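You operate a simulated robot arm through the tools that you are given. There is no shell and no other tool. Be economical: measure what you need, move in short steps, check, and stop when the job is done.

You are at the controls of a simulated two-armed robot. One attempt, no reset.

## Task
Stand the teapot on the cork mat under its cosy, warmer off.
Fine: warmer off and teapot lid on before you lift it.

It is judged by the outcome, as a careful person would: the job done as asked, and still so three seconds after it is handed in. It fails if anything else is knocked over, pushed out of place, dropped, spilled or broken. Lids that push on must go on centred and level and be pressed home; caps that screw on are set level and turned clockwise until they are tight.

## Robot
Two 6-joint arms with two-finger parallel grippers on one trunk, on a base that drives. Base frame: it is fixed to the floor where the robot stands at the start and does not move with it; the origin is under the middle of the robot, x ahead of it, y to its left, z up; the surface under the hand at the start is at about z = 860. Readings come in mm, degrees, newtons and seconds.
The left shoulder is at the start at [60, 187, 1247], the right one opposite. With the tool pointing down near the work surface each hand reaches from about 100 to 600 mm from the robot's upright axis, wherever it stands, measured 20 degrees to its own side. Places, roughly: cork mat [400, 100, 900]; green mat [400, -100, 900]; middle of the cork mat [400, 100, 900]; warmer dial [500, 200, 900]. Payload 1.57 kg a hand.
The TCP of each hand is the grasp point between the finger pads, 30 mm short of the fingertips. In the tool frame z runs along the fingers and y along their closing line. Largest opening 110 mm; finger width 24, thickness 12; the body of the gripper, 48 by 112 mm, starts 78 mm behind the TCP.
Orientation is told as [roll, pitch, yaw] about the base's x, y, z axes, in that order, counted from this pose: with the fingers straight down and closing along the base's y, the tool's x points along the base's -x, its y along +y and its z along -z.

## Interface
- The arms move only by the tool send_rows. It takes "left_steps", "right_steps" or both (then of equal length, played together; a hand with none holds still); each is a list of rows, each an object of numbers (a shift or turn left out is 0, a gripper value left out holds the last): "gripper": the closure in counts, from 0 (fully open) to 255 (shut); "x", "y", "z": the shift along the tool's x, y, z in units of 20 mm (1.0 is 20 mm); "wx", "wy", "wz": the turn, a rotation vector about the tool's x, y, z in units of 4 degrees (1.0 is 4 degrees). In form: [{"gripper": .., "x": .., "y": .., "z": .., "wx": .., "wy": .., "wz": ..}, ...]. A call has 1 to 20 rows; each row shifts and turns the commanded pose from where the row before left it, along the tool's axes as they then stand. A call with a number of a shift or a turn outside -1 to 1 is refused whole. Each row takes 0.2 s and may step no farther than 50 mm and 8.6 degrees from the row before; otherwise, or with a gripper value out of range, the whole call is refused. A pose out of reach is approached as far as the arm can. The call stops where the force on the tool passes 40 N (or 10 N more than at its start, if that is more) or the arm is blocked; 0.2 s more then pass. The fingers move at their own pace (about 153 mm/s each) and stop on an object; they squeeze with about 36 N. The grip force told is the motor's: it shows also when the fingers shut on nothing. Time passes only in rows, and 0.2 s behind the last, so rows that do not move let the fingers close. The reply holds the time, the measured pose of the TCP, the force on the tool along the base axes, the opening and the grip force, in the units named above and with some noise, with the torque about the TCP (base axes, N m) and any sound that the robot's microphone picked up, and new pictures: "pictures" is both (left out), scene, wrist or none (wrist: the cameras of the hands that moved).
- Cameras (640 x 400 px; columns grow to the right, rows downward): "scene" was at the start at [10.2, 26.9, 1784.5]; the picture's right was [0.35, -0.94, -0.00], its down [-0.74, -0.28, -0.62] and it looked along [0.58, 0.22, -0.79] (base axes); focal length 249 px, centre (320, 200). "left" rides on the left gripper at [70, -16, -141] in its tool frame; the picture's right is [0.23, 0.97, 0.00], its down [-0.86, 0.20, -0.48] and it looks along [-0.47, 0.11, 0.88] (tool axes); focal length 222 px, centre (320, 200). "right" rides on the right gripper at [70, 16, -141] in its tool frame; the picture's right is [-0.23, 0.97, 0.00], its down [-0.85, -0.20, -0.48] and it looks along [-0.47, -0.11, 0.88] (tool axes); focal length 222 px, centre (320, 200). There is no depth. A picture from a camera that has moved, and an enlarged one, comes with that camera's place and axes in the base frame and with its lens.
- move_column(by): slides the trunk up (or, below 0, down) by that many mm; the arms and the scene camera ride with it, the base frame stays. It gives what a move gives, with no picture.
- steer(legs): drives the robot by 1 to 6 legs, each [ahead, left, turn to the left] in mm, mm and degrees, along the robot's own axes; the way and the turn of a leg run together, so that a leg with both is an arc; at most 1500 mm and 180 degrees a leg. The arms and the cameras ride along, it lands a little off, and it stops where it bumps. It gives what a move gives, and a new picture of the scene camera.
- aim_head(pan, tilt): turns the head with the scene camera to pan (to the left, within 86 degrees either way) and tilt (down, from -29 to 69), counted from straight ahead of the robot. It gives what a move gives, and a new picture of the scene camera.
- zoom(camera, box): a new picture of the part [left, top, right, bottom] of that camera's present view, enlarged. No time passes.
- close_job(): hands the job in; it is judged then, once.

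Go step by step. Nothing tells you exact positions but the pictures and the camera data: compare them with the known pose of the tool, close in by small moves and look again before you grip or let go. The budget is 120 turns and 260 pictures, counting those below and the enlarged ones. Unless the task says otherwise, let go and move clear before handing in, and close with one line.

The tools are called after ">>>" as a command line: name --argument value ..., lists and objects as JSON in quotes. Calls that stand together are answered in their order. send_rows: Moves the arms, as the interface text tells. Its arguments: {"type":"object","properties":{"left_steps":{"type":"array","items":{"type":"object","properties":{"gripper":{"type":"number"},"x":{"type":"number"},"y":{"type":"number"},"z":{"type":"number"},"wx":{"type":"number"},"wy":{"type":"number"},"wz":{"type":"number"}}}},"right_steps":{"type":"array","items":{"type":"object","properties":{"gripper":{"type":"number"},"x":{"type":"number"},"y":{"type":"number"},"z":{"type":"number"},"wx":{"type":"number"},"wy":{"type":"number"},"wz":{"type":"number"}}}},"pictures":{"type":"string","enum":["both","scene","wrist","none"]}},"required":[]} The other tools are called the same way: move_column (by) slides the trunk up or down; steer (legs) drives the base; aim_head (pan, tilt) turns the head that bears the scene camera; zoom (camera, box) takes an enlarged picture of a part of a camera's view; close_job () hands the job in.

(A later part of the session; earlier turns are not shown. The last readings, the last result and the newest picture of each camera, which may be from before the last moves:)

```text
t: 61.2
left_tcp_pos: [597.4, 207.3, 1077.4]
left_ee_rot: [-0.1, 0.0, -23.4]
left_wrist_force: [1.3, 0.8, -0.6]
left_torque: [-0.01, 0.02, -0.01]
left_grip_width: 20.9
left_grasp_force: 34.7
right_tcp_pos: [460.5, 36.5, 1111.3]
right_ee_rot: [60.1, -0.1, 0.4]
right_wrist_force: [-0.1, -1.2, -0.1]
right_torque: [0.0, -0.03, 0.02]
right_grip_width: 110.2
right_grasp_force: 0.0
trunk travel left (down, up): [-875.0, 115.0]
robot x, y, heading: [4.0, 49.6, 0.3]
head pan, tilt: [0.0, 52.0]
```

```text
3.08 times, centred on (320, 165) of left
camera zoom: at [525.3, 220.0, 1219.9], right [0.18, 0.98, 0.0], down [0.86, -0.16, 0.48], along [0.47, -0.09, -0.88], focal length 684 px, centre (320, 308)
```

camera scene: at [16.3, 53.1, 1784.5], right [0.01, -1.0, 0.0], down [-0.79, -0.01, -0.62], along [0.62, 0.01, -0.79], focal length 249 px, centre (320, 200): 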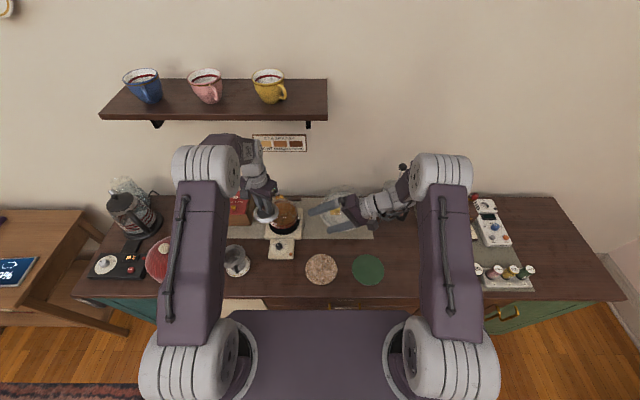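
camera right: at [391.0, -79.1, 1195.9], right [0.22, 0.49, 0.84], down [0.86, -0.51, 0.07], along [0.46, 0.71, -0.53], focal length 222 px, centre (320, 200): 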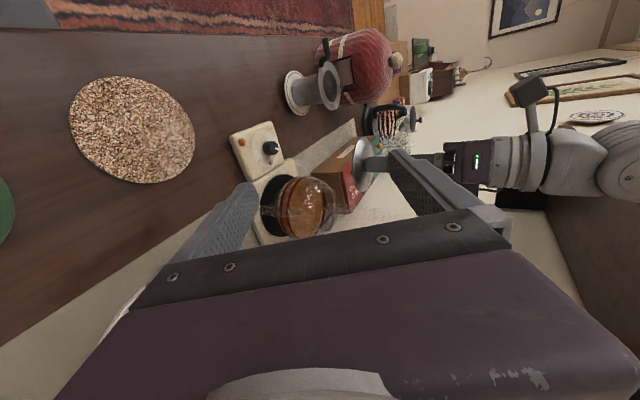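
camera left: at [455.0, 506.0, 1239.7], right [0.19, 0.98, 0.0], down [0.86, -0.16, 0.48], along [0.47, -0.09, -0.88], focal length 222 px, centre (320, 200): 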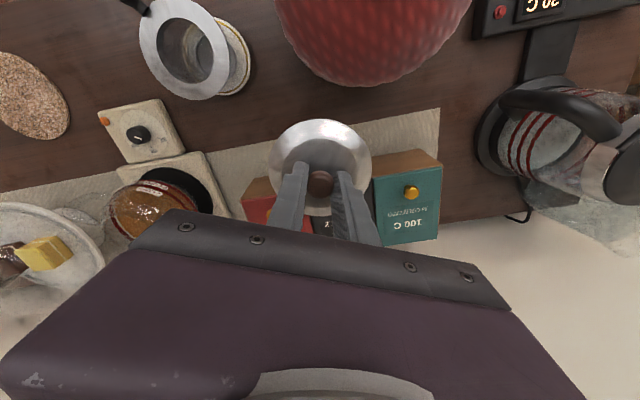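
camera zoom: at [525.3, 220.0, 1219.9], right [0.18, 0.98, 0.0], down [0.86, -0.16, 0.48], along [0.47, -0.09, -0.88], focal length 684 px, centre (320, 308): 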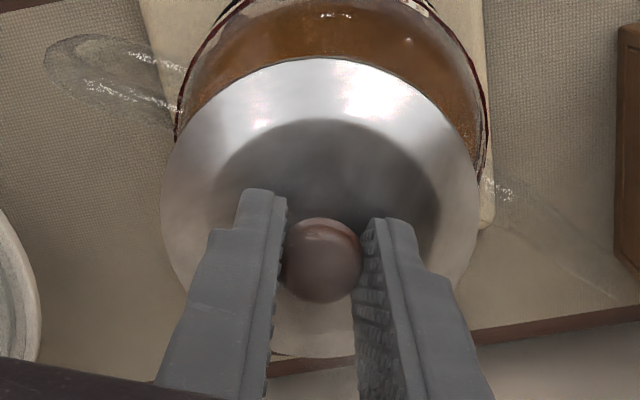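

Three views agree the lid should go about 4–5 mm further left; I shift and lower 15 mm, then recheck.

>>> send_rows --left_steps '[{"y": 0.24}, {"z": 0.4}, {"z": 0.35}, {}]' --pictures "none"

>>> zoom --camera "right" --box '[260, 155, 370, 230]'

>>> zoom --camera "scene" --box '[265, 185, 320, 235]'

>>> zoom --camera "left" --box '[220, 80, 420, 210]'

```text
t: 62.2
left_tcp_pos: [599.4, 212.2, 1064.1]
left_ee_rot: [0.2, -0.2, -23.5]
left_wrist_force: [-0.1, 0.6, -1.4]
left_torque: [0.0, 0.01, -0.03]
left_grip_width: 20.9
left_grasp_force: 35.4
right_tcp_pos: [459.9, 35.4, 1112.3]
right_ee_rot: [60.0, -0.2, 0.5]
right_wrist_force: [0.0, 0.9, 0.4]
right_torque: [0.0, 0.02, -0.03]
right_grip_width: 110.0
right_grasp_force: 0.0
trunk travel left (down, up): [-875.0, 115.0]
robot x, y, heading: [3.5, 52.8, 0.4]
head pan, tilt: [0.0, 52.0]
```

```text
5.33 times, centred on (315, 192) of right
camera zoom: at [390.8, -78.6, 1196.0], right [0.22, 0.49, 0.84], down [0.86, -0.51, 0.07], along [0.46, 0.71, -0.53], focal length 1185 px, centre (347, 240)
```

zoom: 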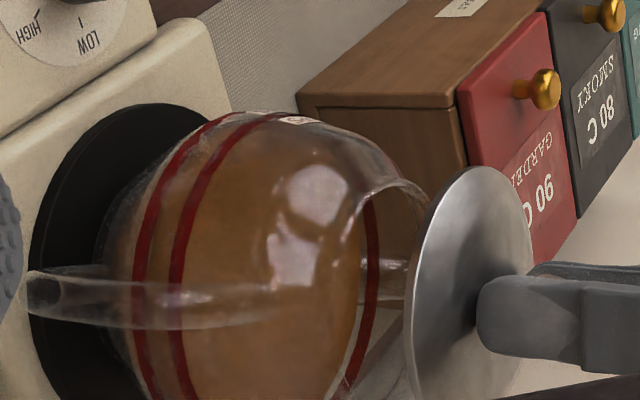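

```text
8.00 times, centred on (292, 210) of scene
camera zoom: at [16.0, 53.7, 1784.5], right [0.01, -1.0, 0.0], down [-0.79, -0.01, -0.62], along [0.62, 0.0, -0.79], focal length 1994 px, centre (540, 120)
```

zoom: 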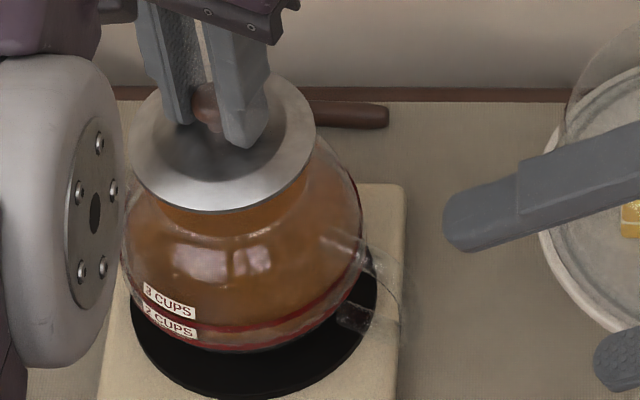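

```text
3.08 times, centred on (320, 145) of left
camera zoom: at [526.8, 223.5, 1206.3], right [0.18, 0.98, 0.0], down [0.86, -0.16, 0.48], along [0.47, -0.09, -0.88], focal length 684 px, centre (320, 369)
```

zoom: 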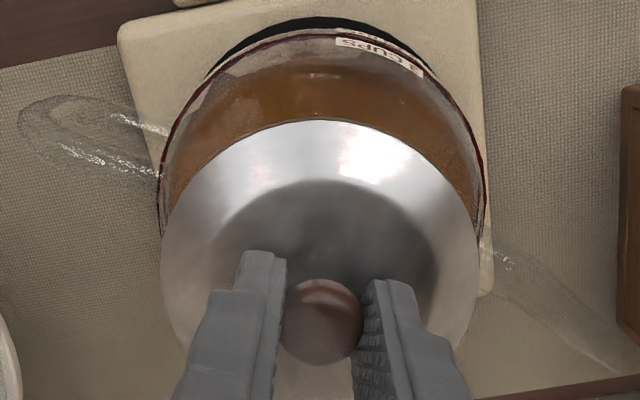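

>>> zoom --camera "right" --box '[280, 170, 360, 240]'

>>> zoom --camera "scene" --box '[272, 185, 312, 220]'

```text
5.71 times, centred on (320, 205) of right
camera zoom: at [390.8, -78.6, 1196.0], right [0.22, 0.49, 0.84], down [0.86, -0.51, 0.07], along [0.46, 0.71, -0.53], focal length 1269 px, centre (320, 171)
```

zoom: 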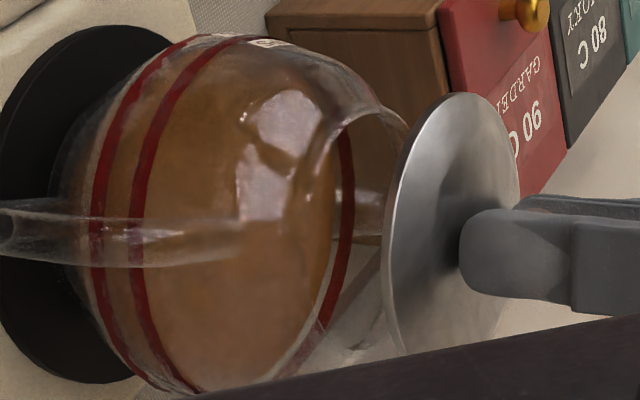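

```text
11.43 times, centred on (292, 202) of scene
camera zoom: at [16.0, 53.7, 1784.5], right [0.01, -1.0, 0.0], down [-0.79, -0.01, -0.62], along [0.62, 0.0, -0.79], focal length 2849 px, centre (640, 171)
```

zoom: 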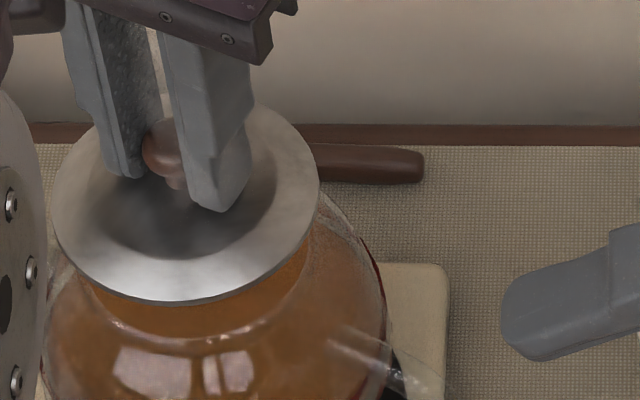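

>>> send_rows --left_steps '[{"z": 0.4}, {"z": 0.4}, {}]' --pictures "none"

>>> zoom --camera "right" --box '[280, 160, 360, 230]'

>>> zoom --camera "scene" --box '[267, 185, 317, 235]'

```text
t: 63.0
left_tcp_pos: [594.2, 212.0, 1047.7]
left_ee_rot: [-0.1, -0.1, -23.4]
left_wrist_force: [-0.5, 0.3, -0.6]
left_torque: [0.0, 0.01, -0.01]
left_grip_width: 21.0
left_grasp_force: 34.1
left hand out of reach, approached as far as the arm can: row 2
right_tcp_pos: [459.9, 36.2, 1111.1]
right_ee_rot: [60.0, -0.1, 0.5]
right_wrist_force: [0.9, 0.3, 0.5]
right_torque: [0.0, -0.01, 0.03]
right_grip_width: 109.9
right_grasp_force: 0.1
trunk travel left (down, up): [-875.0, 115.0]
robot x, y, heading: [-0.2, 50.6, 0.5]
head pan, tilt: [0.0, 52.0]
```

```text
5.71 times, centred on (320, 195) of right
camera zoom: at [390.7, -78.8, 1196.0], right [0.22, 0.49, 0.84], down [0.86, -0.51, 0.07], along [0.46, 0.71, -0.53], focal length 1269 px, centre (320, 229)
```

zoom: 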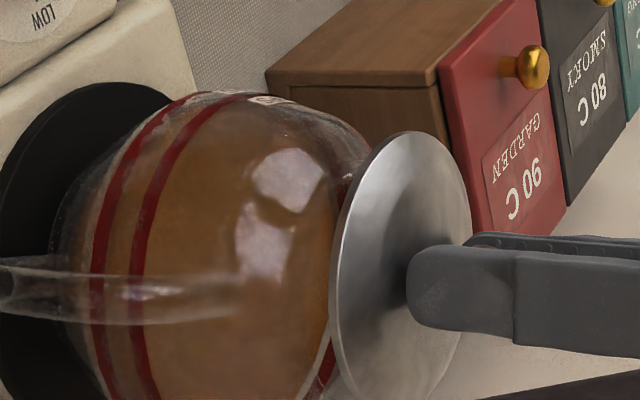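

```text
8.00 times, centred on (292, 210) of scene
camera zoom: at [15.8, 53.4, 1784.5], right [0.01, -1.0, 0.0], down [-0.79, -0.01, -0.62], along [0.62, 0.01, -0.79], focal length 1994 px, centre (544, 120)
```

zoom: 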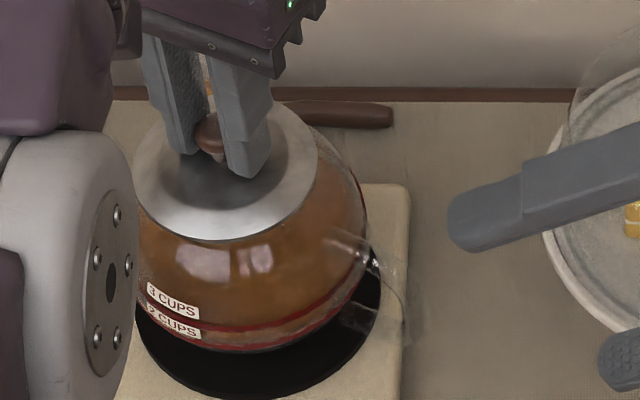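

The left arm is at its reach limit here; lowering the trunk while raising the hands gives more reach. I raise both hands 100 mm and slide the trunk down 100.

>>> send_rows --left_steps '[{"z": -1}, {"z": -1}, {"z": -1}, {"z": -1}, {"z": -1}]' --right_steps '[{"y": 0.87, "z": -0.5}, {"y": 0.87, "z": -0.5}, {"y": 0.87, "z": -0.5}, {"y": 0.87, "z": -0.5}, {"y": 0.87, "z": -0.5}]' --pictures "none"

>>> move_column --by -100

>>> zoom --camera "right" --box '[240, 130, 420, 250]'

>>> zoom --camera "scene" --box '[250, 170, 330, 240]'

```text
t: 64.4
left_tcp_pos: [570.7, 211.7, 1105.5]
left_ee_rot: [-1.8, 5.0, -23.7]
left_wrist_force: [-0.8, -0.3, -0.3]
left_torque: [0.0, -0.01, -0.02]
left_grip_width: 21.1
left_grasp_force: 33.8
right_tcp_pos: [455.9, 35.6, 1215.6]
right_ee_rot: [60.1, -0.3, 0.4]
right_wrist_force: [-1.5, -0.1, -0.6]
right_torque: [-0.03, -0.01, -0.01]
right_grip_width: 110.1
right_grasp_force: 0.0
trunk travel left (down, up): [-875.0, 115.0]
robot x, y, heading: [-5.2, 53.9, 0.3]
head pan, tilt: [0.0, 52.0]
stopped in row 5 (left hand): the arm was blocked; the commanded pose is now the measured one
```

```text
t: 65.3
left_tcp_pos: [577.4, 211.0, 1043.1]
left_ee_rot: [-1.4, 4.0, -23.7]
left_wrist_force: [-1.0, 0.7, 8.6]
left_torque: [-0.1, 0.09, 0.0]
left_grip_width: 20.9
left_grasp_force: 34.1
right_tcp_pos: [456.6, 35.0, 1142.0]
right_ee_rot: [60.2, -0.3, 0.5]
right_wrist_force: [-0.3, 1.5, 0.1]
right_torque: [0.02, -0.03, -0.01]
right_grip_width: 109.9
right_grasp_force: 0.0
trunk travel left (down, up): [-805.0, 185.0]
robot x, y, heading: [-1.5, 57.4, 0.9]
head pan, tilt: [0.0, 52.0]
stopped: the force on the tool passed its limit at 57 N (the readings are from after the stop); the commanded pose is now the measured one
```

```text
3.33 times, centred on (330, 190) of right
camera zoom: at [387.2, -80.3, 1227.3], right [0.22, 0.49, 0.84], down [0.86, -0.51, 0.07], along [0.46, 0.71, -0.53], focal length 740 px, centre (287, 233)
```

zoom: 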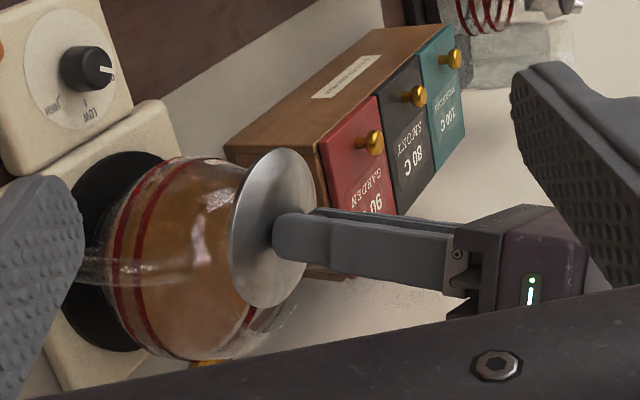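

```text
5.71 times, centred on (290, 205) of scene
camera zoom: at [11.6, 52.4, 1713.7], right [0.01, -1.0, 0.0], down [-0.79, -0.01, -0.62], along [0.62, 0.01, -0.79], focal length 1424 px, centre (491, 171)
```

zoom: 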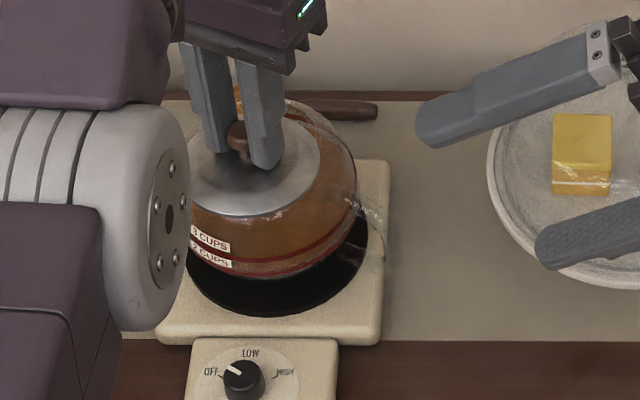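

The trunk move brought the lid down onto the pot edge and stopped. I lift the lid clear and back, then check the shelf and everything else.

>>> send_rows --left_steps '[{"z": -0.4}, {"z": -0.4, "x": 0.3}, {"z": -0.4, "x": 0.5}, {"x": 0.5}]' --pictures "none"

>>> aim_head --pan 10 --tilt 38

>>> zoom --camera "scene" --box '[220, 180, 400, 320]'

```text
t: 66.3
left_tcp_pos: [574.7, 220.0, 1068.5]
left_ee_rot: [-1.6, 4.3, -23.8]
left_wrist_force: [-0.4, 0.4, -0.3]
left_torque: [-0.03, -0.05, 0.01]
left_grip_width: 20.7
left_grasp_force: 34.3
left hand out of reach, approached as far as the arm can: row 3, 4
right_tcp_pos: [459.1, 34.6, 1141.7]
right_ee_rot: [60.0, -0.2, 0.5]
right_wrist_force: [0.4, 0.0, -0.3]
right_torque: [-0.01, -0.04, -0.02]
right_grip_width: 110.1
right_grasp_force: 0.1
trunk travel left (down, up): [-805.0, 185.0]
robot x, y, heading: [-1.2, 53.8, 0.6]
head pan, tilt: [0.0, 52.0]
```

```text
t: 67.1
left_tcp_pos: [575.7, 220.9, 1068.7]
left_ee_rot: [-1.6, 4.2, -23.7]
left_wrist_force: [0.0, 0.1, -0.7]
left_torque: [0.02, 0.01, 0.04]
left_grip_width: 20.9
left_grasp_force: 34.2
right_tcp_pos: [458.6, 34.7, 1142.7]
right_ee_rot: [59.9, -0.1, 0.5]
right_wrist_force: [0.4, -0.3, -0.9]
right_torque: [-0.02, 0.01, 0.03]
right_grip_width: 110.0
right_grasp_force: 0.0
trunk travel left (down, up): [-805.0, 185.0]
robot x, y, heading: [-0.6, 51.5, 0.8]
head pan, tilt: [10.0, 38.0]
camera scene: at [24.7, 68.3, 1734.0], right [0.18, -0.98, 0.0], down [-0.61, -0.11, -0.79], along [0.77, 0.14, -0.62], focal length 249 px, centre (320, 200)
```

scene: 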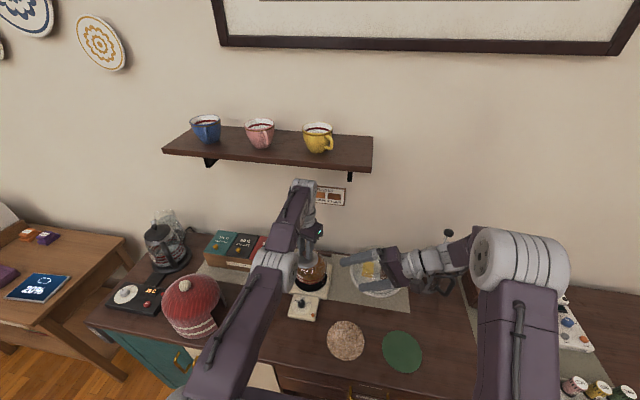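

```text
2.86 times, centred on (310, 250) of scene
camera zoom: at [24.7, 68.3, 1734.0], right [0.18, -0.98, 0.0], down [-0.61, -0.11, -0.79], along [0.77, 0.14, -0.62], focal length 712 px, centre (349, 57)
```

zoom: 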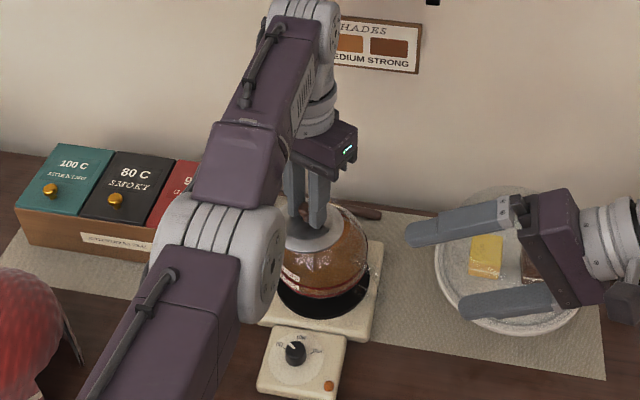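

The shelf and mugs are untouched, pot stands. The arm is at full stretch; I look down to see whether the base can come nearer the counter.

>>> aim_head --pan 0 --tilt 69

```text
t: 68.1
left_tcp_pos: [574.6, 221.8, 1068.7]
left_ee_rot: [-1.7, 4.3, -23.7]
left_wrist_force: [0.5, -0.1, 0.5]
left_torque: [0.02, -0.03, -0.03]
left_grip_width: 20.9
left_grasp_force: 34.6
right_tcp_pos: [457.5, 34.8, 1142.5]
right_ee_rot: [60.0, -0.1, 0.6]
right_wrist_force: [-0.3, 0.1, -0.3]
right_torque: [0.04, 0.0, -0.01]
right_grip_width: 109.9
right_grasp_force: 0.0
trunk travel left (down, up): [-805.0, 185.0]
robot x, y, heading: [-0.4, 50.3, 0.6]
head pan, tilt: [0.0, 68.8]
camera scene: at [-4.0, 53.3, 1695.0], right [0.01, -1.0, 0.0], down [-0.93, -0.01, -0.36], along [0.36, 0.0, -0.93], focal length 249 px, centre (320, 200)
```

scene: 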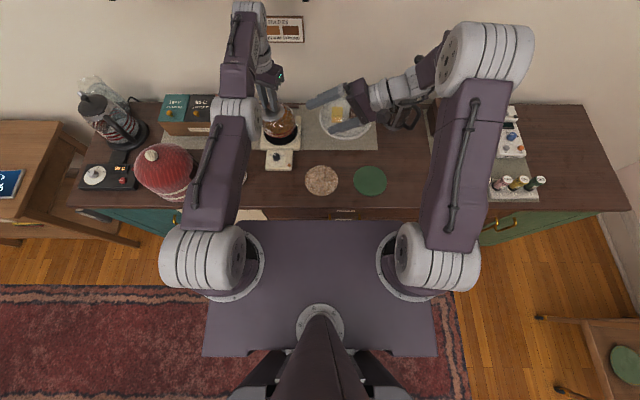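

>>> steer --legs '[[30, 0, 0]]'

```text
t: 68.9
left_tcp_pos: [600.0, 219.7, 1071.6]
left_ee_rot: [-1.4, 4.1, -23.6]
left_wrist_force: [-1.3, 0.6, 0.0]
left_torque: [-0.03, -0.04, 0.02]
left_grip_width: 21.2
left_grasp_force: 34.2
right_tcp_pos: [481.9, 36.2, 1145.7]
right_ee_rot: [60.0, -0.5, 0.5]
right_wrist_force: [-0.3, -0.4, 0.2]
right_torque: [-0.04, -0.03, -0.09]
right_grip_width: 110.0
right_grasp_force: 0.1
trunk travel left (down, up): [-805.0, 185.0]
robot x, y, heading: [30.0, 52.1, 0.6]
head pan, tilt: [0.0, 68.8]
camera scene: at [15.8, 53.4, 1694.9], right [0.01, -1.0, 0.0], down [-0.93, -0.01, -0.37], along [0.37, 0.0, -0.93], focal length 249 px, centre (320, 200)
```

scene: 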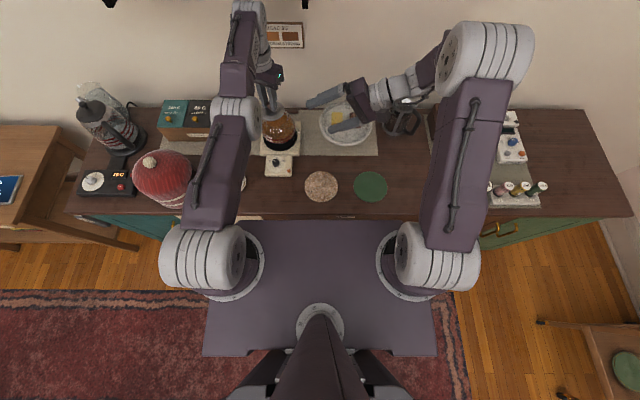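

No bump; the base is now 30 mm nearer. I level the hand, recentre above the mouth and look from both cameras.

>>> send_rows --left_steps '[{"wx": -0.73, "wy": -0.8}, {"x": -0.16, "y": -0.37}, {}]' --pictures "none"

>>> aim_head --pan 0 --tilt 52

>>> zoom --camera "right" --box '[220, 120, 400, 250]'

>>> zoom --camera "scene" --box '[255, 190, 335, 250]'

>>> zoom --camera "left" --box '[220, 80, 420, 210]'

```text
t: 69.7
left_tcp_pos: [623.5, 212.5, 1067.9]
left_ee_rot: [1.3, 1.1, -23.7]
left_wrist_force: [0.7, -0.9, -0.5]
left_torque: [0.01, 0.03, 0.0]
left_grip_width: 20.7
left_grasp_force: 34.5
left hand out of reach, approached as far as the arm can: row 1
right_tcp_pos: [489.6, 35.0, 1141.3]
right_ee_rot: [59.9, -0.1, 0.5]
right_wrist_force: [0.6, 0.0, 0.9]
right_torque: [-0.02, 0.0, -0.01]
right_grip_width: 109.9
right_grasp_force: 0.1
trunk travel left (down, up): [-805.0, 185.0]
robot x, y, heading: [29.9, 54.9, 0.4]
head pan, tilt: [0.0, 68.8]
```

```text
t: 70.5
left_tcp_pos: [621.7, 212.1, 1067.8]
left_ee_rot: [1.4, 1.1, -23.6]
left_wrist_force: [0.0, -0.3, 0.1]
left_torque: [0.0, 0.03, 0.03]
left_grip_width: 20.7
left_grasp_force: 34.5
right_tcp_pos: [487.6, 34.8, 1142.0]
right_ee_rot: [60.1, -0.1, 0.5]
right_wrist_force: [-0.1, 0.4, -1.0]
right_torque: [0.03, 0.02, -0.01]
right_grip_width: 110.1
right_grasp_force: 0.0
trunk travel left (down, up): [-805.0, 185.0]
robot x, y, heading: [28.8, 51.7, 0.5]
head pan, tilt: [0.0, 52.0]
camera scene: at [44.4, 53.6, 1714.2], right [0.01, -1.0, 0.0], down [-0.79, -0.01, -0.61], along [0.61, 0.0, -0.79], focal length 249 px, centre (320, 200)
```

scene: 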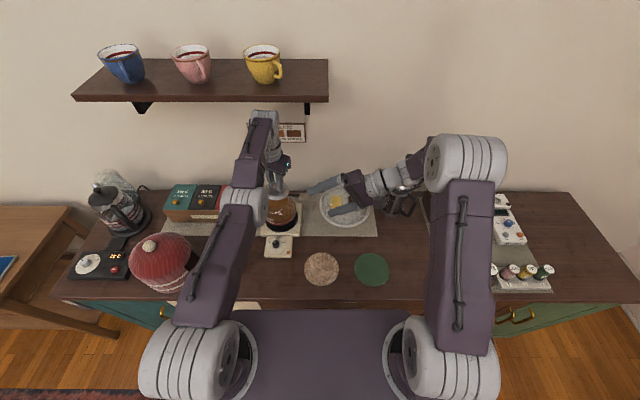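

```text
3.08 times, centred on (310, 185) of right
camera zoom: at [418.9, -79.6, 1227.0], right [0.22, 0.49, 0.84], down [0.86, -0.51, 0.07], along [0.46, 0.71, -0.53], focal length 684 px, centre (351, 246)
```

zoom: 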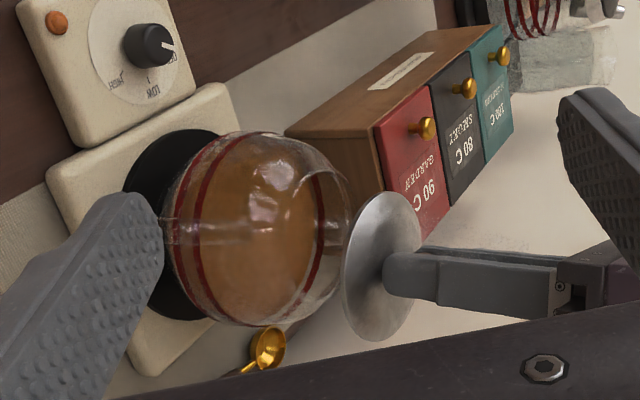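

```text
6.67 times, centred on (295, 220) of scene
camera zoom: at [44.4, 53.6, 1714.2], right [0.01, -1.0, 0.0], down [-0.79, -0.01, -0.61], along [0.61, 0.0, -0.79], focal length 1662 px, centre (487, 67)
```

zoom: 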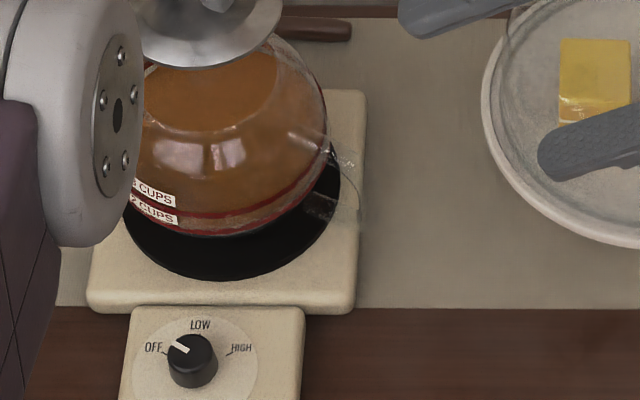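

```text
3.08 times, centred on (320, 145) of left
camera zoom: at [551.3, 220.5, 1211.7], right [0.18, 0.98, 0.03], down [0.87, -0.18, 0.47], along [0.46, -0.06, -0.88], focal length 684 px, centre (320, 369)
```

zoom: 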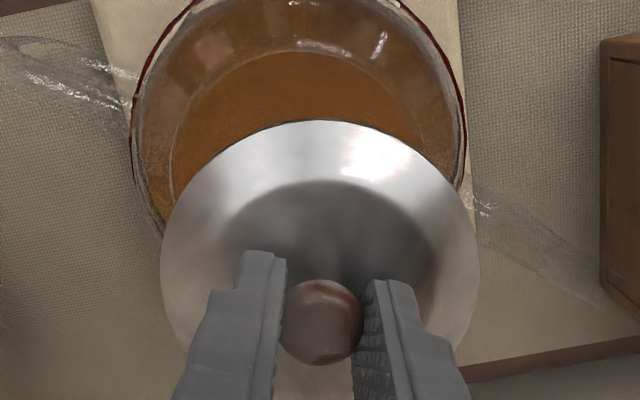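

>>> send_rows --left_steps '[{"x": 0.55, "y": -0.24, "wx": 0.21, "wy": -0.39}, {"x": 0.55, "y": -0.24}, {}]' --pictures "none"

>>> zoom --camera "right" --box '[240, 120, 380, 240]'

>>> zoom --camera "scene" --box '[255, 170, 335, 240]'

>>> zoom --camera "left" --box '[220, 80, 420, 210]'

```text
t: 71.3
left_tcp_pos: [626.7, 211.0, 1069.3]
left_ee_rot: [0.5, -0.4, -23.8]
left_wrist_force: [-0.9, -0.3, -1.0]
left_torque: [0.03, 0.01, -0.03]
left_grip_width: 21.0
left_grasp_force: 34.2
left hand out of reach, approached as far as the arm can: row 1, 2
right_tcp_pos: [486.6, 34.5, 1141.8]
right_ee_rot: [59.9, 0.0, 0.5]
right_wrist_force: [0.6, 0.2, 0.3]
right_torque: [-0.01, 0.01, 0.03]
right_grip_width: 110.0
right_grasp_force: 0.1
trunk travel left (down, up): [-805.0, 185.0]
robot x, y, heading: [29.3, 51.1, 0.3]
head pan, tilt: [0.0, 52.0]
```

```text
3.33 times, centred on (310, 180) of right
camera zoom: at [418.8, -79.7, 1227.1], right [0.22, 0.49, 0.84], down [0.86, -0.51, 0.07], along [0.46, 0.71, -0.53], focal length 740 px, centre (353, 267)
```

zoom: 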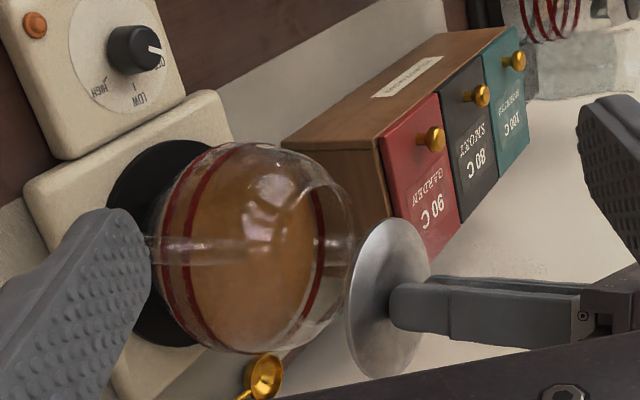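

```text
5.71 times, centred on (295, 205) of scene
camera zoom: at [44.2, 53.5, 1714.2], right [0.01, -1.0, 0.0], down [-0.79, -0.01, -0.62], along [0.62, 0.0, -0.79], focal length 1424 px, centre (463, 171)
```

zoom: 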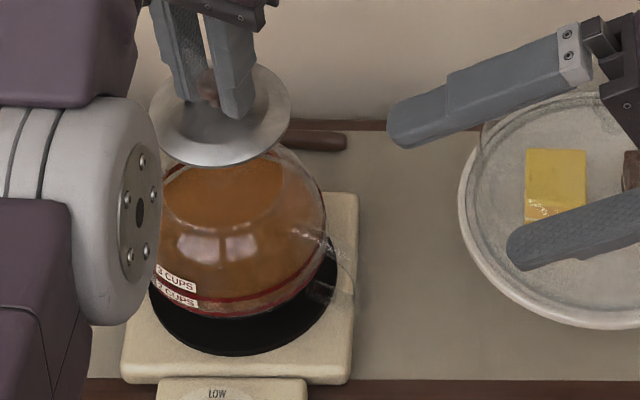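

```text
3.08 times, centred on (320, 145) of left
camera zoom: at [553.2, 222.9, 1210.8], right [0.18, 0.98, 0.01], down [0.86, -0.16, 0.49], along [0.48, -0.08, -0.87], focal length 684 px, centre (320, 369)
```

zoom: 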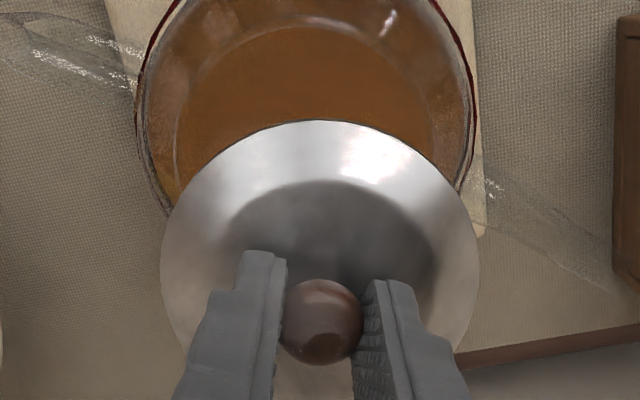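

>>> send_rows --left_steps '[{"x": 0.5, "y": -0.2}, {"x": 0.5, "y": -0.2}, {}]' --pictures "none"

```text
t: 72.1
left_tcp_pos: [625.3, 210.2, 1068.5]
left_ee_rot: [0.6, -0.4, -23.8]
left_wrist_force: [0.4, -0.3, -0.3]
left_torque: [0.02, -0.01, -0.01]
left_grip_width: 20.9
left_grasp_force: 34.5
left hand out of reach, approached as far as the arm can: row 1, 2
right_tcp_pos: [488.1, 36.2, 1141.5]
right_ee_rot: [60.0, -0.1, 0.5]
right_wrist_force: [0.6, 0.2, 0.2]
right_torque: [0.04, -0.01, 0.0]
right_grip_width: 110.0
right_grasp_force: 0.0
trunk travel left (down, up): [-805.0, 185.0]
robot x, y, heading: [27.3, 51.3, 0.3]
head pan, tilt: [0.0, 52.0]
```

The arm seems stuck at its straight-elbow posture. I try a sideways/up combination to break out.

>>> send_rows --left_steps '[{"x": 1}, {"x": 1}, {"x": 1}, {"x": 1}, {}]' --pictures "scene"

```text
t: 73.3
left_tcp_pos: [626.1, 241.9, 1072.7]
left_ee_rot: [0.5, -0.4, -23.8]
left_wrist_force: [-0.8, 0.0, -0.2]
left_torque: [0.0, -0.01, 0.0]
left_grip_width: 20.5
left_grasp_force: 34.1
left hand out of reach, approached as far as the arm can: row 1, 2, 3, 4
right_tcp_pos: [487.8, 35.1, 1142.5]
right_ee_rot: [60.0, -0.1, 0.5]
right_wrist_force: [0.1, 0.9, 0.7]
right_torque: [-0.01, 0.02, 0.01]
right_grip_width: 109.9
right_grasp_force: 0.0
trunk travel left (down, up): [-805.0, 185.0]
robot x, y, heading: [31.4, 49.8, 0.5]
head pan, tilt: [0.0, 52.0]
camera scene: at [44.4, 53.4, 1714.2], right [0.01, -1.0, 0.0], down [-0.79, -0.01, -0.62], along [0.62, 0.0, -0.79], focal length 249 px, centre (320, 200)
```

scene: 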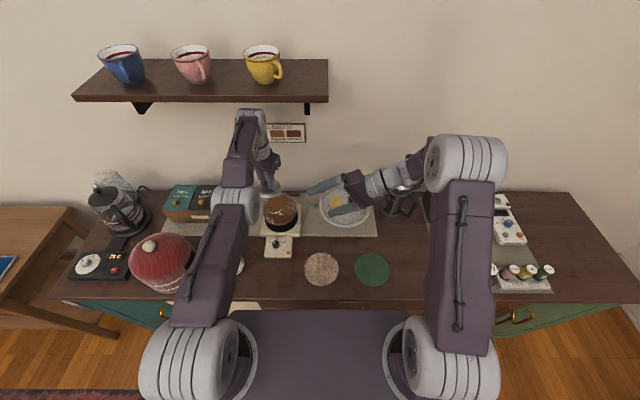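

The elbow is straight (singular). I drive the base back 120 mm so the hands are over free space, then wiggle vertically to bend the elbow.

>>> steer --legs '[[-120, 0, 0]]'

>>> send_rows --left_steps '[{"z": 1}, {"z": 1}, {}, {}]' --pictures "scene"

```text
t: 74.5
left_tcp_pos: [509.2, 241.1, 1072.6]
left_ee_rot: [0.4, -0.2, -23.7]
left_wrist_force: [0.5, -1.2, -0.4]
left_torque: [-0.03, 0.01, -0.03]
left_grip_width: 21.0
left_grasp_force: 34.5
right_tcp_pos: [371.1, 34.2, 1142.5]
right_ee_rot: [60.0, -0.2, 0.5]
right_wrist_force: [-0.9, 0.6, -0.2]
right_torque: [0.02, 0.01, 0.01]
right_grip_width: 110.1
right_grasp_force: 0.0
trunk travel left (down, up): [-805.0, 185.0]
robot x, y, heading: [-92.6, 49.1, 0.3]
head pan, tilt: [0.0, 52.0]
camera scene: at [-71.6, 52.6, 1714.2], right [0.01, -1.0, 0.0], down [-0.79, -0.01, -0.61], along [0.61, 0.01, -0.79], focal length 249 px, centre (320, 200)
```

scene: 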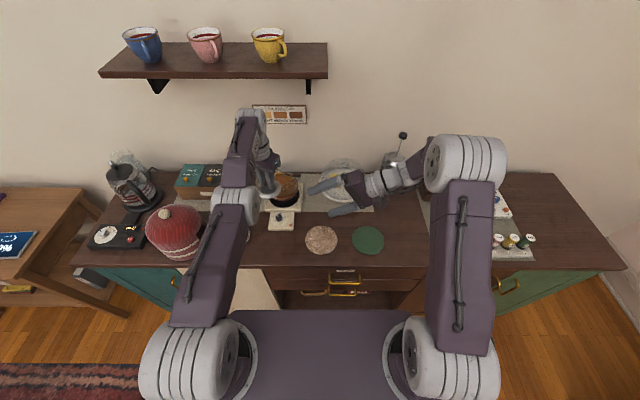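

```text
t: 75.5
left_tcp_pos: [510.4, 239.8, 1031.7]
left_ee_rot: [0.4, -0.2, -23.7]
left_wrist_force: [0.1, 0.6, -0.6]
left_torque: [0.04, 0.02, 0.0]
left_grip_width: 21.0
left_grasp_force: 34.2
right_tcp_pos: [371.1, 33.9, 1142.1]
right_ee_rot: [60.0, -0.1, 0.5]
right_wrist_force: [-0.1, -0.3, -0.5]
right_torque: [0.0, -0.01, -0.01]
right_grip_width: 110.3
right_grasp_force: 0.0
trunk travel left (down, up): [-805.0, 185.0]
robot x, y, heading: [-89.7, 52.8, 0.6]
head pan, tilt: [0.0, 52.0]
camera scene: at [-72.8, 52.7, 1714.2], right [0.01, -1.0, 0.0], down [-0.79, -0.01, -0.62], along [0.61, 0.01, -0.79], focal length 249 px, centre (320, 200)
```

scene: 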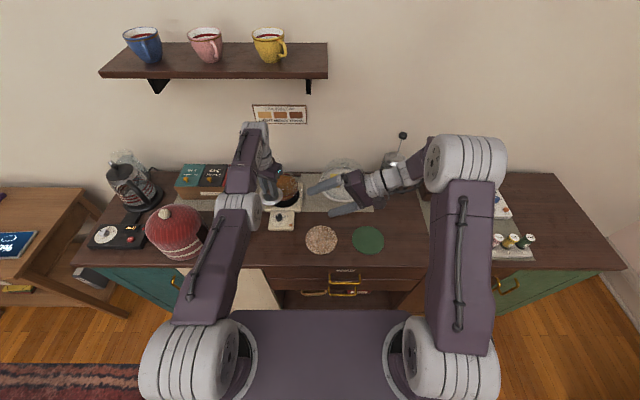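

>>> send_rows --left_steps '[{"x": 0.5, "y": -0.2}, {"x": 0.5, "y": -0.2}, {"x": 0.5, "y": -0.2}, {"x": 0.5, "y": -0.2}]' --pictures "none"

```text
t: 76.5
left_tcp_pos: [510.2, 241.3, 1032.3]
left_ee_rot: [0.4, -0.3, -23.8]
left_wrist_force: [-0.9, 0.7, -0.9]
left_torque: [0.01, 0.0, -0.02]
left_grip_width: 20.8
left_grasp_force: 33.9
left hand out of reach, approached as far as the arm can: row 1, 2, 3, 4
right_tcp_pos: [370.4, 34.1, 1142.7]
right_ee_rot: [59.9, -0.1, 0.5]
right_wrist_force: [-0.4, -0.1, -0.2]
right_torque: [0.01, 0.01, 0.0]
right_grip_width: 109.9
right_grasp_force: 0.0
trunk travel left (down, up): [-805.0, 185.0]
robot x, y, heading: [-87.6, 53.0, 0.6]
head pan, tilt: [0.0, 52.0]
```

Only retraction is refused — the elbow has slipped to the wrong branch. I back the base off 100 mm more, stretch the arm out fully, lower, then retract.

>>> steer --legs '[[-130, 0, 0]]'

>>> send_rows --left_steps '[{"x": -0.5, "y": 0.2}, {"x": -0.5, "y": 0.2}, {"x": -0.5, "y": 0.2}, {"x": -0.5, "y": 0.2}]' --pictures "none"

>>> send_rows --left_steps '[{"z": 0.5}, {"z": 0.5}, {"z": 0.5}, {"x": 0.5, "y": -0.2}, {"x": 0.5, "y": -0.2}, {"x": 0.5, "y": -0.2}]' --pictures "scene"

```text
t: 77.8
left_tcp_pos: [379.5, 237.8, 1031.4]
left_ee_rot: [0.4, -0.2, -23.9]
left_wrist_force: [0.2, 0.1, 0.3]
left_torque: [0.01, 0.04, 0.01]
left_grip_width: 20.7
left_grasp_force: 33.9
right_tcp_pos: [238.7, 32.0, 1141.2]
right_ee_rot: [60.0, 0.0, 0.3]
right_wrist_force: [-0.2, 0.9, 0.5]
right_torque: [0.01, 0.01, 0.01]
right_grip_width: 110.1
right_grasp_force: 0.1
trunk travel left (down, up): [-805.0, 185.0]
robot x, y, heading: [-219.7, 53.5, 0.2]
head pan, tilt: [0.0, 52.0]
camera scene: at [-203.3, 51.8, 1714.2], right [0.01, -1.0, 0.0], down [-0.79, 0.0, -0.61], along [0.61, 0.0, -0.79], focal length 249 px, centre (320, 200)
```

scene: 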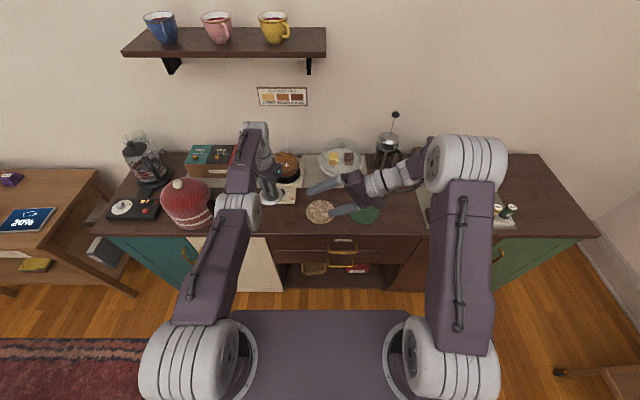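

```text
t: 78.8
left_tcp_pos: [379.7, 237.8, 1032.0]
left_ee_rot: [0.4, -0.3, -23.8]
left_wrist_force: [0.6, 0.3, -0.9]
left_torque: [-0.02, 0.05, -0.05]
left_grip_width: 20.9
left_grasp_force: 34.6
left hand out of reach, approached as far as the arm can: row 1, 2, 3, 4
right_tcp_pos: [237.0, 32.4, 1141.0]
right_ee_rot: [60.0, 0.0, 0.3]
right_wrist_force: [-0.1, -0.2, 0.6]
right_torque: [0.0, -0.02, -0.03]
right_grip_width: 110.4
right_grasp_force: 0.1
trunk travel left (down, up): [-805.0, 185.0]
robot x, y, heading: [-221.7, 48.7, 0.3]
head pan, tilt: [0.0, 52.0]
```

```text
t: 80.2
left_tcp_pos: [377.0, 238.5, 1001.7]
left_ee_rot: [0.4, -0.2, -23.9]
left_wrist_force: [-0.2, -1.0, -1.0]
left_torque: [0.05, -0.02, 0.01]
left_grip_width: 21.0
left_grasp_force: 34.1
left hand out of reach, approached as far as the arm can: row 4, 5, 6
right_tcp_pos: [237.1, 33.1, 1142.5]
right_ee_rot: [59.9, -0.1, 0.4]
right_wrist_force: [-0.5, 0.2, -0.1]
right_torque: [-0.02, 0.02, 0.0]
right_grip_width: 109.9
right_grasp_force: 0.1
trunk travel left (down, up): [-805.0, 185.0]
robot x, y, heading: [-222.0, 51.3, 0.4]
head pan, tilt: [0.0, 52.0]
camera scene: at [-205.9, 51.6, 1714.2], right [0.01, -1.0, 0.0], down [-0.79, 0.0, -0.62], along [0.62, 0.0, -0.79], focal length 249 px, centre (320, 200)
```

scene: 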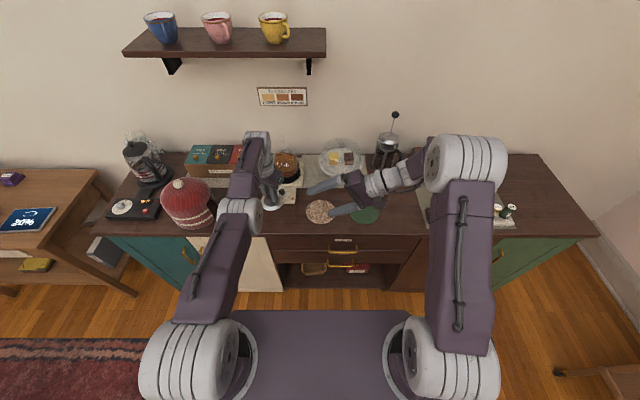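

>>> send_rows --left_steps '[{"z": 0.5, "x": 0.3}, {"z": 0.5, "x": 0.3}, {"z": 0.5, "x": 0.3}]' --pictures "none"

>>> send_rows --left_steps '[{"z": -0.5, "x": 0.3}, {"z": -0.5, "x": 0.3}, {"z": -0.5, "x": 0.3}]' --pictures "none"

```text
t: 81.0
left_tcp_pos: [374.2, 245.1, 968.2]
left_ee_rot: [0.4, -0.1, -23.9]
left_wrist_force: [0.0, -0.3, -1.1]
left_torque: [-0.03, 0.0, 0.01]
left_grip_width: 21.1
left_grasp_force: 34.1
left hand out of reach, approached as far as the arm can: row 1, 2, 3
right_tcp_pos: [238.2, 32.3, 1141.7]
right_ee_rot: [60.0, -0.1, 0.4]
right_wrist_force: [-0.1, -1.3, 0.3]
right_torque: [0.01, 0.01, 0.0]
right_grip_width: 110.4
right_grasp_force: 0.1
trunk travel left (down, up): [-805.0, 185.0]
robot x, y, heading: [-221.8, 54.0, 0.2]
head pan, tilt: [0.0, 52.0]
```

```text
t: 81.8
left_tcp_pos: [375.9, 251.3, 998.7]
left_ee_rot: [0.4, -0.1, -24.0]
left_wrist_force: [-0.6, -0.3, -0.6]
left_torque: [0.01, 0.0, -0.01]
left_grip_width: 20.8
left_grasp_force: 34.7
left hand out of reach, approached as far as the arm can: row 1, 2, 3
right_tcp_pos: [236.4, 31.5, 1143.0]
right_ee_rot: [60.1, -0.1, 0.3]
right_wrist_force: [0.2, -0.1, -0.5]
right_torque: [0.01, -0.02, 0.02]
right_grip_width: 109.8
right_grasp_force: 0.1
trunk travel left (down, up): [-805.0, 185.0]
robot x, y, heading: [-218.6, 49.4, 0.2]
head pan, tilt: [0.0, 52.0]
```

Perhaps the radial step asks too large an elbow jump near the straight posture. I try very small inward steps.

>>> send_rows --left_steps '[{"x": 0.02, "y": -0.008}, {"x": 0.02, "y": -0.008}, {"x": 0.02, "y": -0.008}, {"x": 0.03, "y": -0.012}, {"x": 0.03, "y": -0.012}, {"x": 0.04, "y": -0.016}, {"x": 0.05, "y": -0.02}, {"x": 0.05, "y": -0.02}, {"x": 0.06, "y": -0.03}, {"x": 0.08, "y": -0.03}, {"x": 0.1, "y": -0.04}, {"x": 0.1, "y": -0.04}, {"x": 0.15, "y": -0.06}, {"x": 0.2, "y": -0.08}, {"x": 0.2, "y": -0.08}, {"x": 0.3, "y": -0.12}, {"x": 0.3, "y": -0.12}]' --pictures "none"

```text
t: 85.4
left_tcp_pos: [376.2, 250.7, 995.9]
left_ee_rot: [0.5, -0.3, -23.9]
left_wrist_force: [1.0, -0.3, -1.2]
left_torque: [-0.03, 0.01, 0.02]
left_grip_width: 20.9
left_grasp_force: 33.9
left hand out of reach, approached as far as the arm can: row 6, 9, 11, 13, 14, 15, 16, 17
right_tcp_pos: [237.9, 31.7, 1142.2]
right_ee_rot: [60.0, -0.1, 0.2]
right_wrist_force: [0.2, -0.1, -0.7]
right_torque: [0.03, 0.02, -0.01]
right_grip_width: 109.9
right_grasp_force: 0.0
trunk travel left (down, up): [-805.0, 185.0]
robot x, y, heading: [-219.8, 53.1, 0.2]
head pan, tilt: [0.0, 52.0]
```

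>>> zoom --camera "scene" --box '[130, 110, 330, 400]'

>>> zoom --camera "right" --box '[0, 0, 640, 400]'

```text
1.38 times, centred on (230, 255) of scene
camera zoom: at [-205.9, 51.7, 1714.2], right [0.01, -1.0, 0.0], down [-0.79, 0.0, -0.62], along [0.62, 0.0, -0.79], focal length 344 px, centre (444, 124)
```

zoom: 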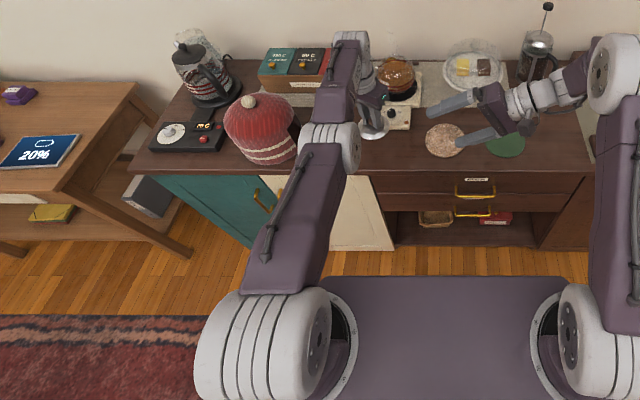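

```text
1.00 times, centred on (320, 200) of right (not enlarged: the box is as wide or as high as the picture)
camera zoom: at [168.3, -82.3, 1226.9], right [0.22, 0.49, 0.84], down [0.86, -0.51, 0.07], along [0.46, 0.71, -0.53], focal length 222 px, centre (320, 200)
```

zoom: 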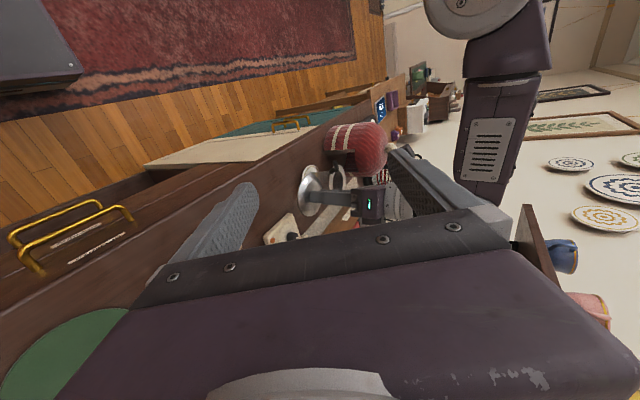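

>>> send_rows --left_steps '[{"x": 1, "y": -0.4, "z": 1}, {"x": 1, "y": -0.4, "z": -1}]' --pictures "none"

>>> send_rows --left_steps '[{"wy": 1}, {"wy": 1}, {"x": 0.5, "y": -0.2}]' --pictures "none"

>>> send_rows --left_steps '[{"wy": -1}, {"wy": -1}, {"wy": -1}, {"wy": -1}, {"x": 0.5, "y": -0.2}]' --pictures "none"

```text
t: 86.0
left_tcp_pos: [374.5, 253.4, 989.8]
left_ee_rot: [0.3, -0.1, -23.9]
left_wrist_force: [0.1, -0.3, 0.0]
left_torque: [-0.01, 0.01, -0.01]
left_grip_width: 20.8
left_grasp_force: 33.8
left hand out of reach, approached as far as the arm can: row 1, 2
right_tcp_pos: [236.3, 31.5, 1141.5]
right_ee_rot: [60.0, -0.2, 0.3]
right_wrist_force: [-0.2, -0.2, 0.3]
right_torque: [0.0, 0.01, -0.05]
right_grip_width: 110.2
right_grasp_force: 0.0
trunk travel left (down, up): [-805.0, 185.0]
robot x, y, heading: [-220.2, 50.0, 0.3]
head pan, tilt: [0.0, 52.0]
```

```text
t: 86.8
left_tcp_pos: [337.0, 253.6, 996.0]
left_ee_rot: [0.5, 7.8, -23.8]
left_wrist_force: [0.0, -0.8, -0.6]
left_torque: [0.01, -0.01, 0.01]
left_grip_width: 21.1
left_grasp_force: 34.4
left hand out of reach, approached as far as the arm can: row 1, 2
right_tcp_pos: [237.1, 32.1, 1142.8]
right_ee_rot: [59.9, -0.1, 0.2]
right_wrist_force: [-0.4, 0.2, -0.8]
right_torque: [0.01, 0.02, 0.0]
right_grip_width: 110.0
right_grasp_force: 0.1
trunk travel left (down, up): [-805.0, 185.0]
robot x, y, heading: [-216.8, 52.0, 0.5]
head pan, tilt: [0.0, 52.0]
```

```text
t: 88.0
left_tcp_pos: [326.9, 255.6, 994.4]
left_ee_rot: [0.3, -8.3, -23.9]
left_wrist_force: [-0.4, 0.1, 0.2]
left_torque: [-0.04, -0.01, -0.03]
left_grip_width: 21.0
left_grasp_force: 33.9
right_tcp_pos: [237.3, 32.3, 1142.7]
right_ee_rot: [60.1, -0.2, 0.3]
right_wrist_force: [-0.2, 0.0, -0.7]
right_torque: [0.03, -0.02, 0.03]
right_grip_width: 110.0
right_grasp_force: 0.1
trunk travel left (down, up): [-805.0, 185.0]
robot x, y, heading: [-223.3, 48.2, 0.3]
head pan, tilt: [0.0, 52.0]
```

Freed: tilting unlocked the elbow. I level the hand, retract a little and raise it, then drive forward again.

>>> send_rows --left_steps '[{"wy": 1}, {"wy": 1.0}, {"x": 0.8, "y": -0.3}, {"x": 0.8, "y": -0.3}, {"x": 0.6, "y": -0.3}, {"z": -1}, {"z": -1}, {"z": -1}, {"z": -1}]' --pictures "wrist"

>>> zoom --camera "left" --box '[220, 100, 420, 230]'

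>>> zoom --camera "right" --box '[280, 130, 400, 230]'

```text
t: 90.0
left_tcp_pos: [278.4, 254.1, 1074.3]
left_ee_rot: [0.4, -0.3, -23.9]
left_wrist_force: [-0.4, -0.2, -0.7]
left_torque: [0.0, 0.0, -0.01]
left_grip_width: 20.7
left_grasp_force: 34.4
right_tcp_pos: [237.9, 31.4, 1141.1]
right_ee_rot: [60.0, -0.1, 0.3]
right_wrist_force: [-0.2, -1.4, 0.2]
right_torque: [0.0, 0.02, 0.01]
right_grip_width: 109.9
right_grasp_force: 0.1
trunk travel left (down, up): [-805.0, 185.0]
robot x, y, heading: [-222.3, 52.0, 0.1]
head pan, tilt: [0.0, 52.0]
camera left: at [205.5, 267.1, 1215.8], right [0.19, 0.98, 0.01], down [0.86, -0.17, 0.48], along [0.48, -0.08, -0.88], focal length 222 px, centre (320, 200)
```

left: 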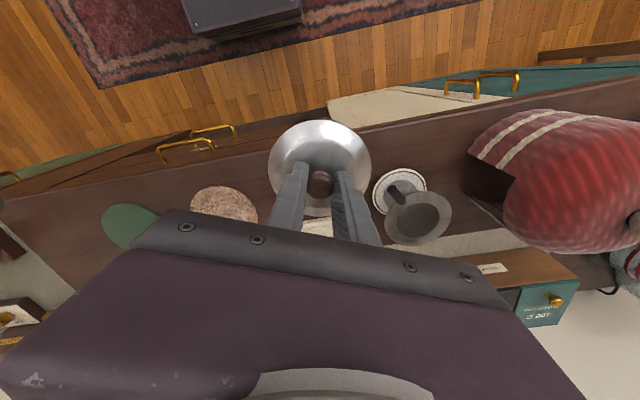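

```text
3.08 times, centred on (320, 165) of left
camera zoom: at [205.5, 267.1, 1215.8], right [0.19, 0.98, 0.01], down [0.86, -0.17, 0.48], along [0.48, -0.08, -0.88], focal length 684 px, centre (320, 308)
```

zoom: 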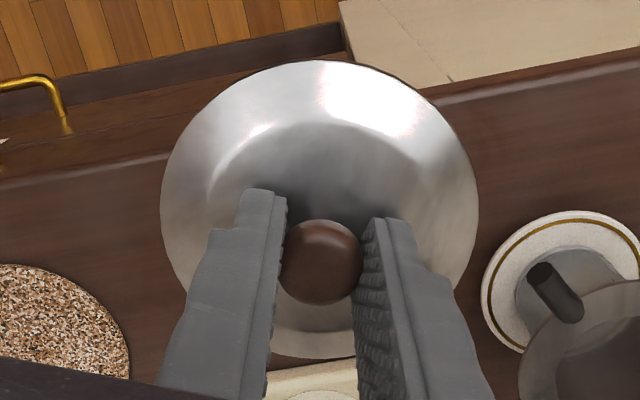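

```text
4.00 times, centred on (340, 180) of right
camera zoom: at [167.8, -82.4, 1227.1], right [0.22, 0.49, 0.84], down [0.86, -0.51, 0.07], along [0.46, 0.71, -0.53], focal length 888 px, centre (240, 280)
```

zoom: 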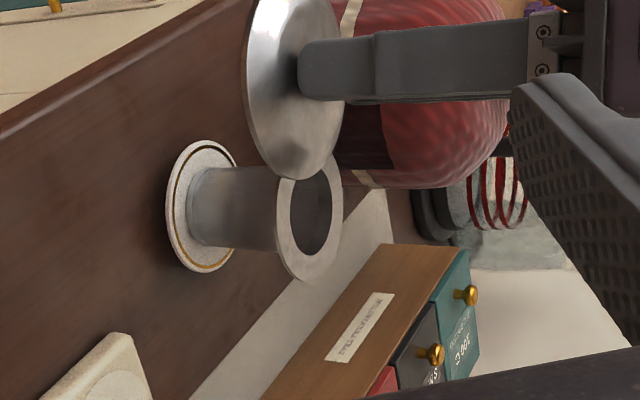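

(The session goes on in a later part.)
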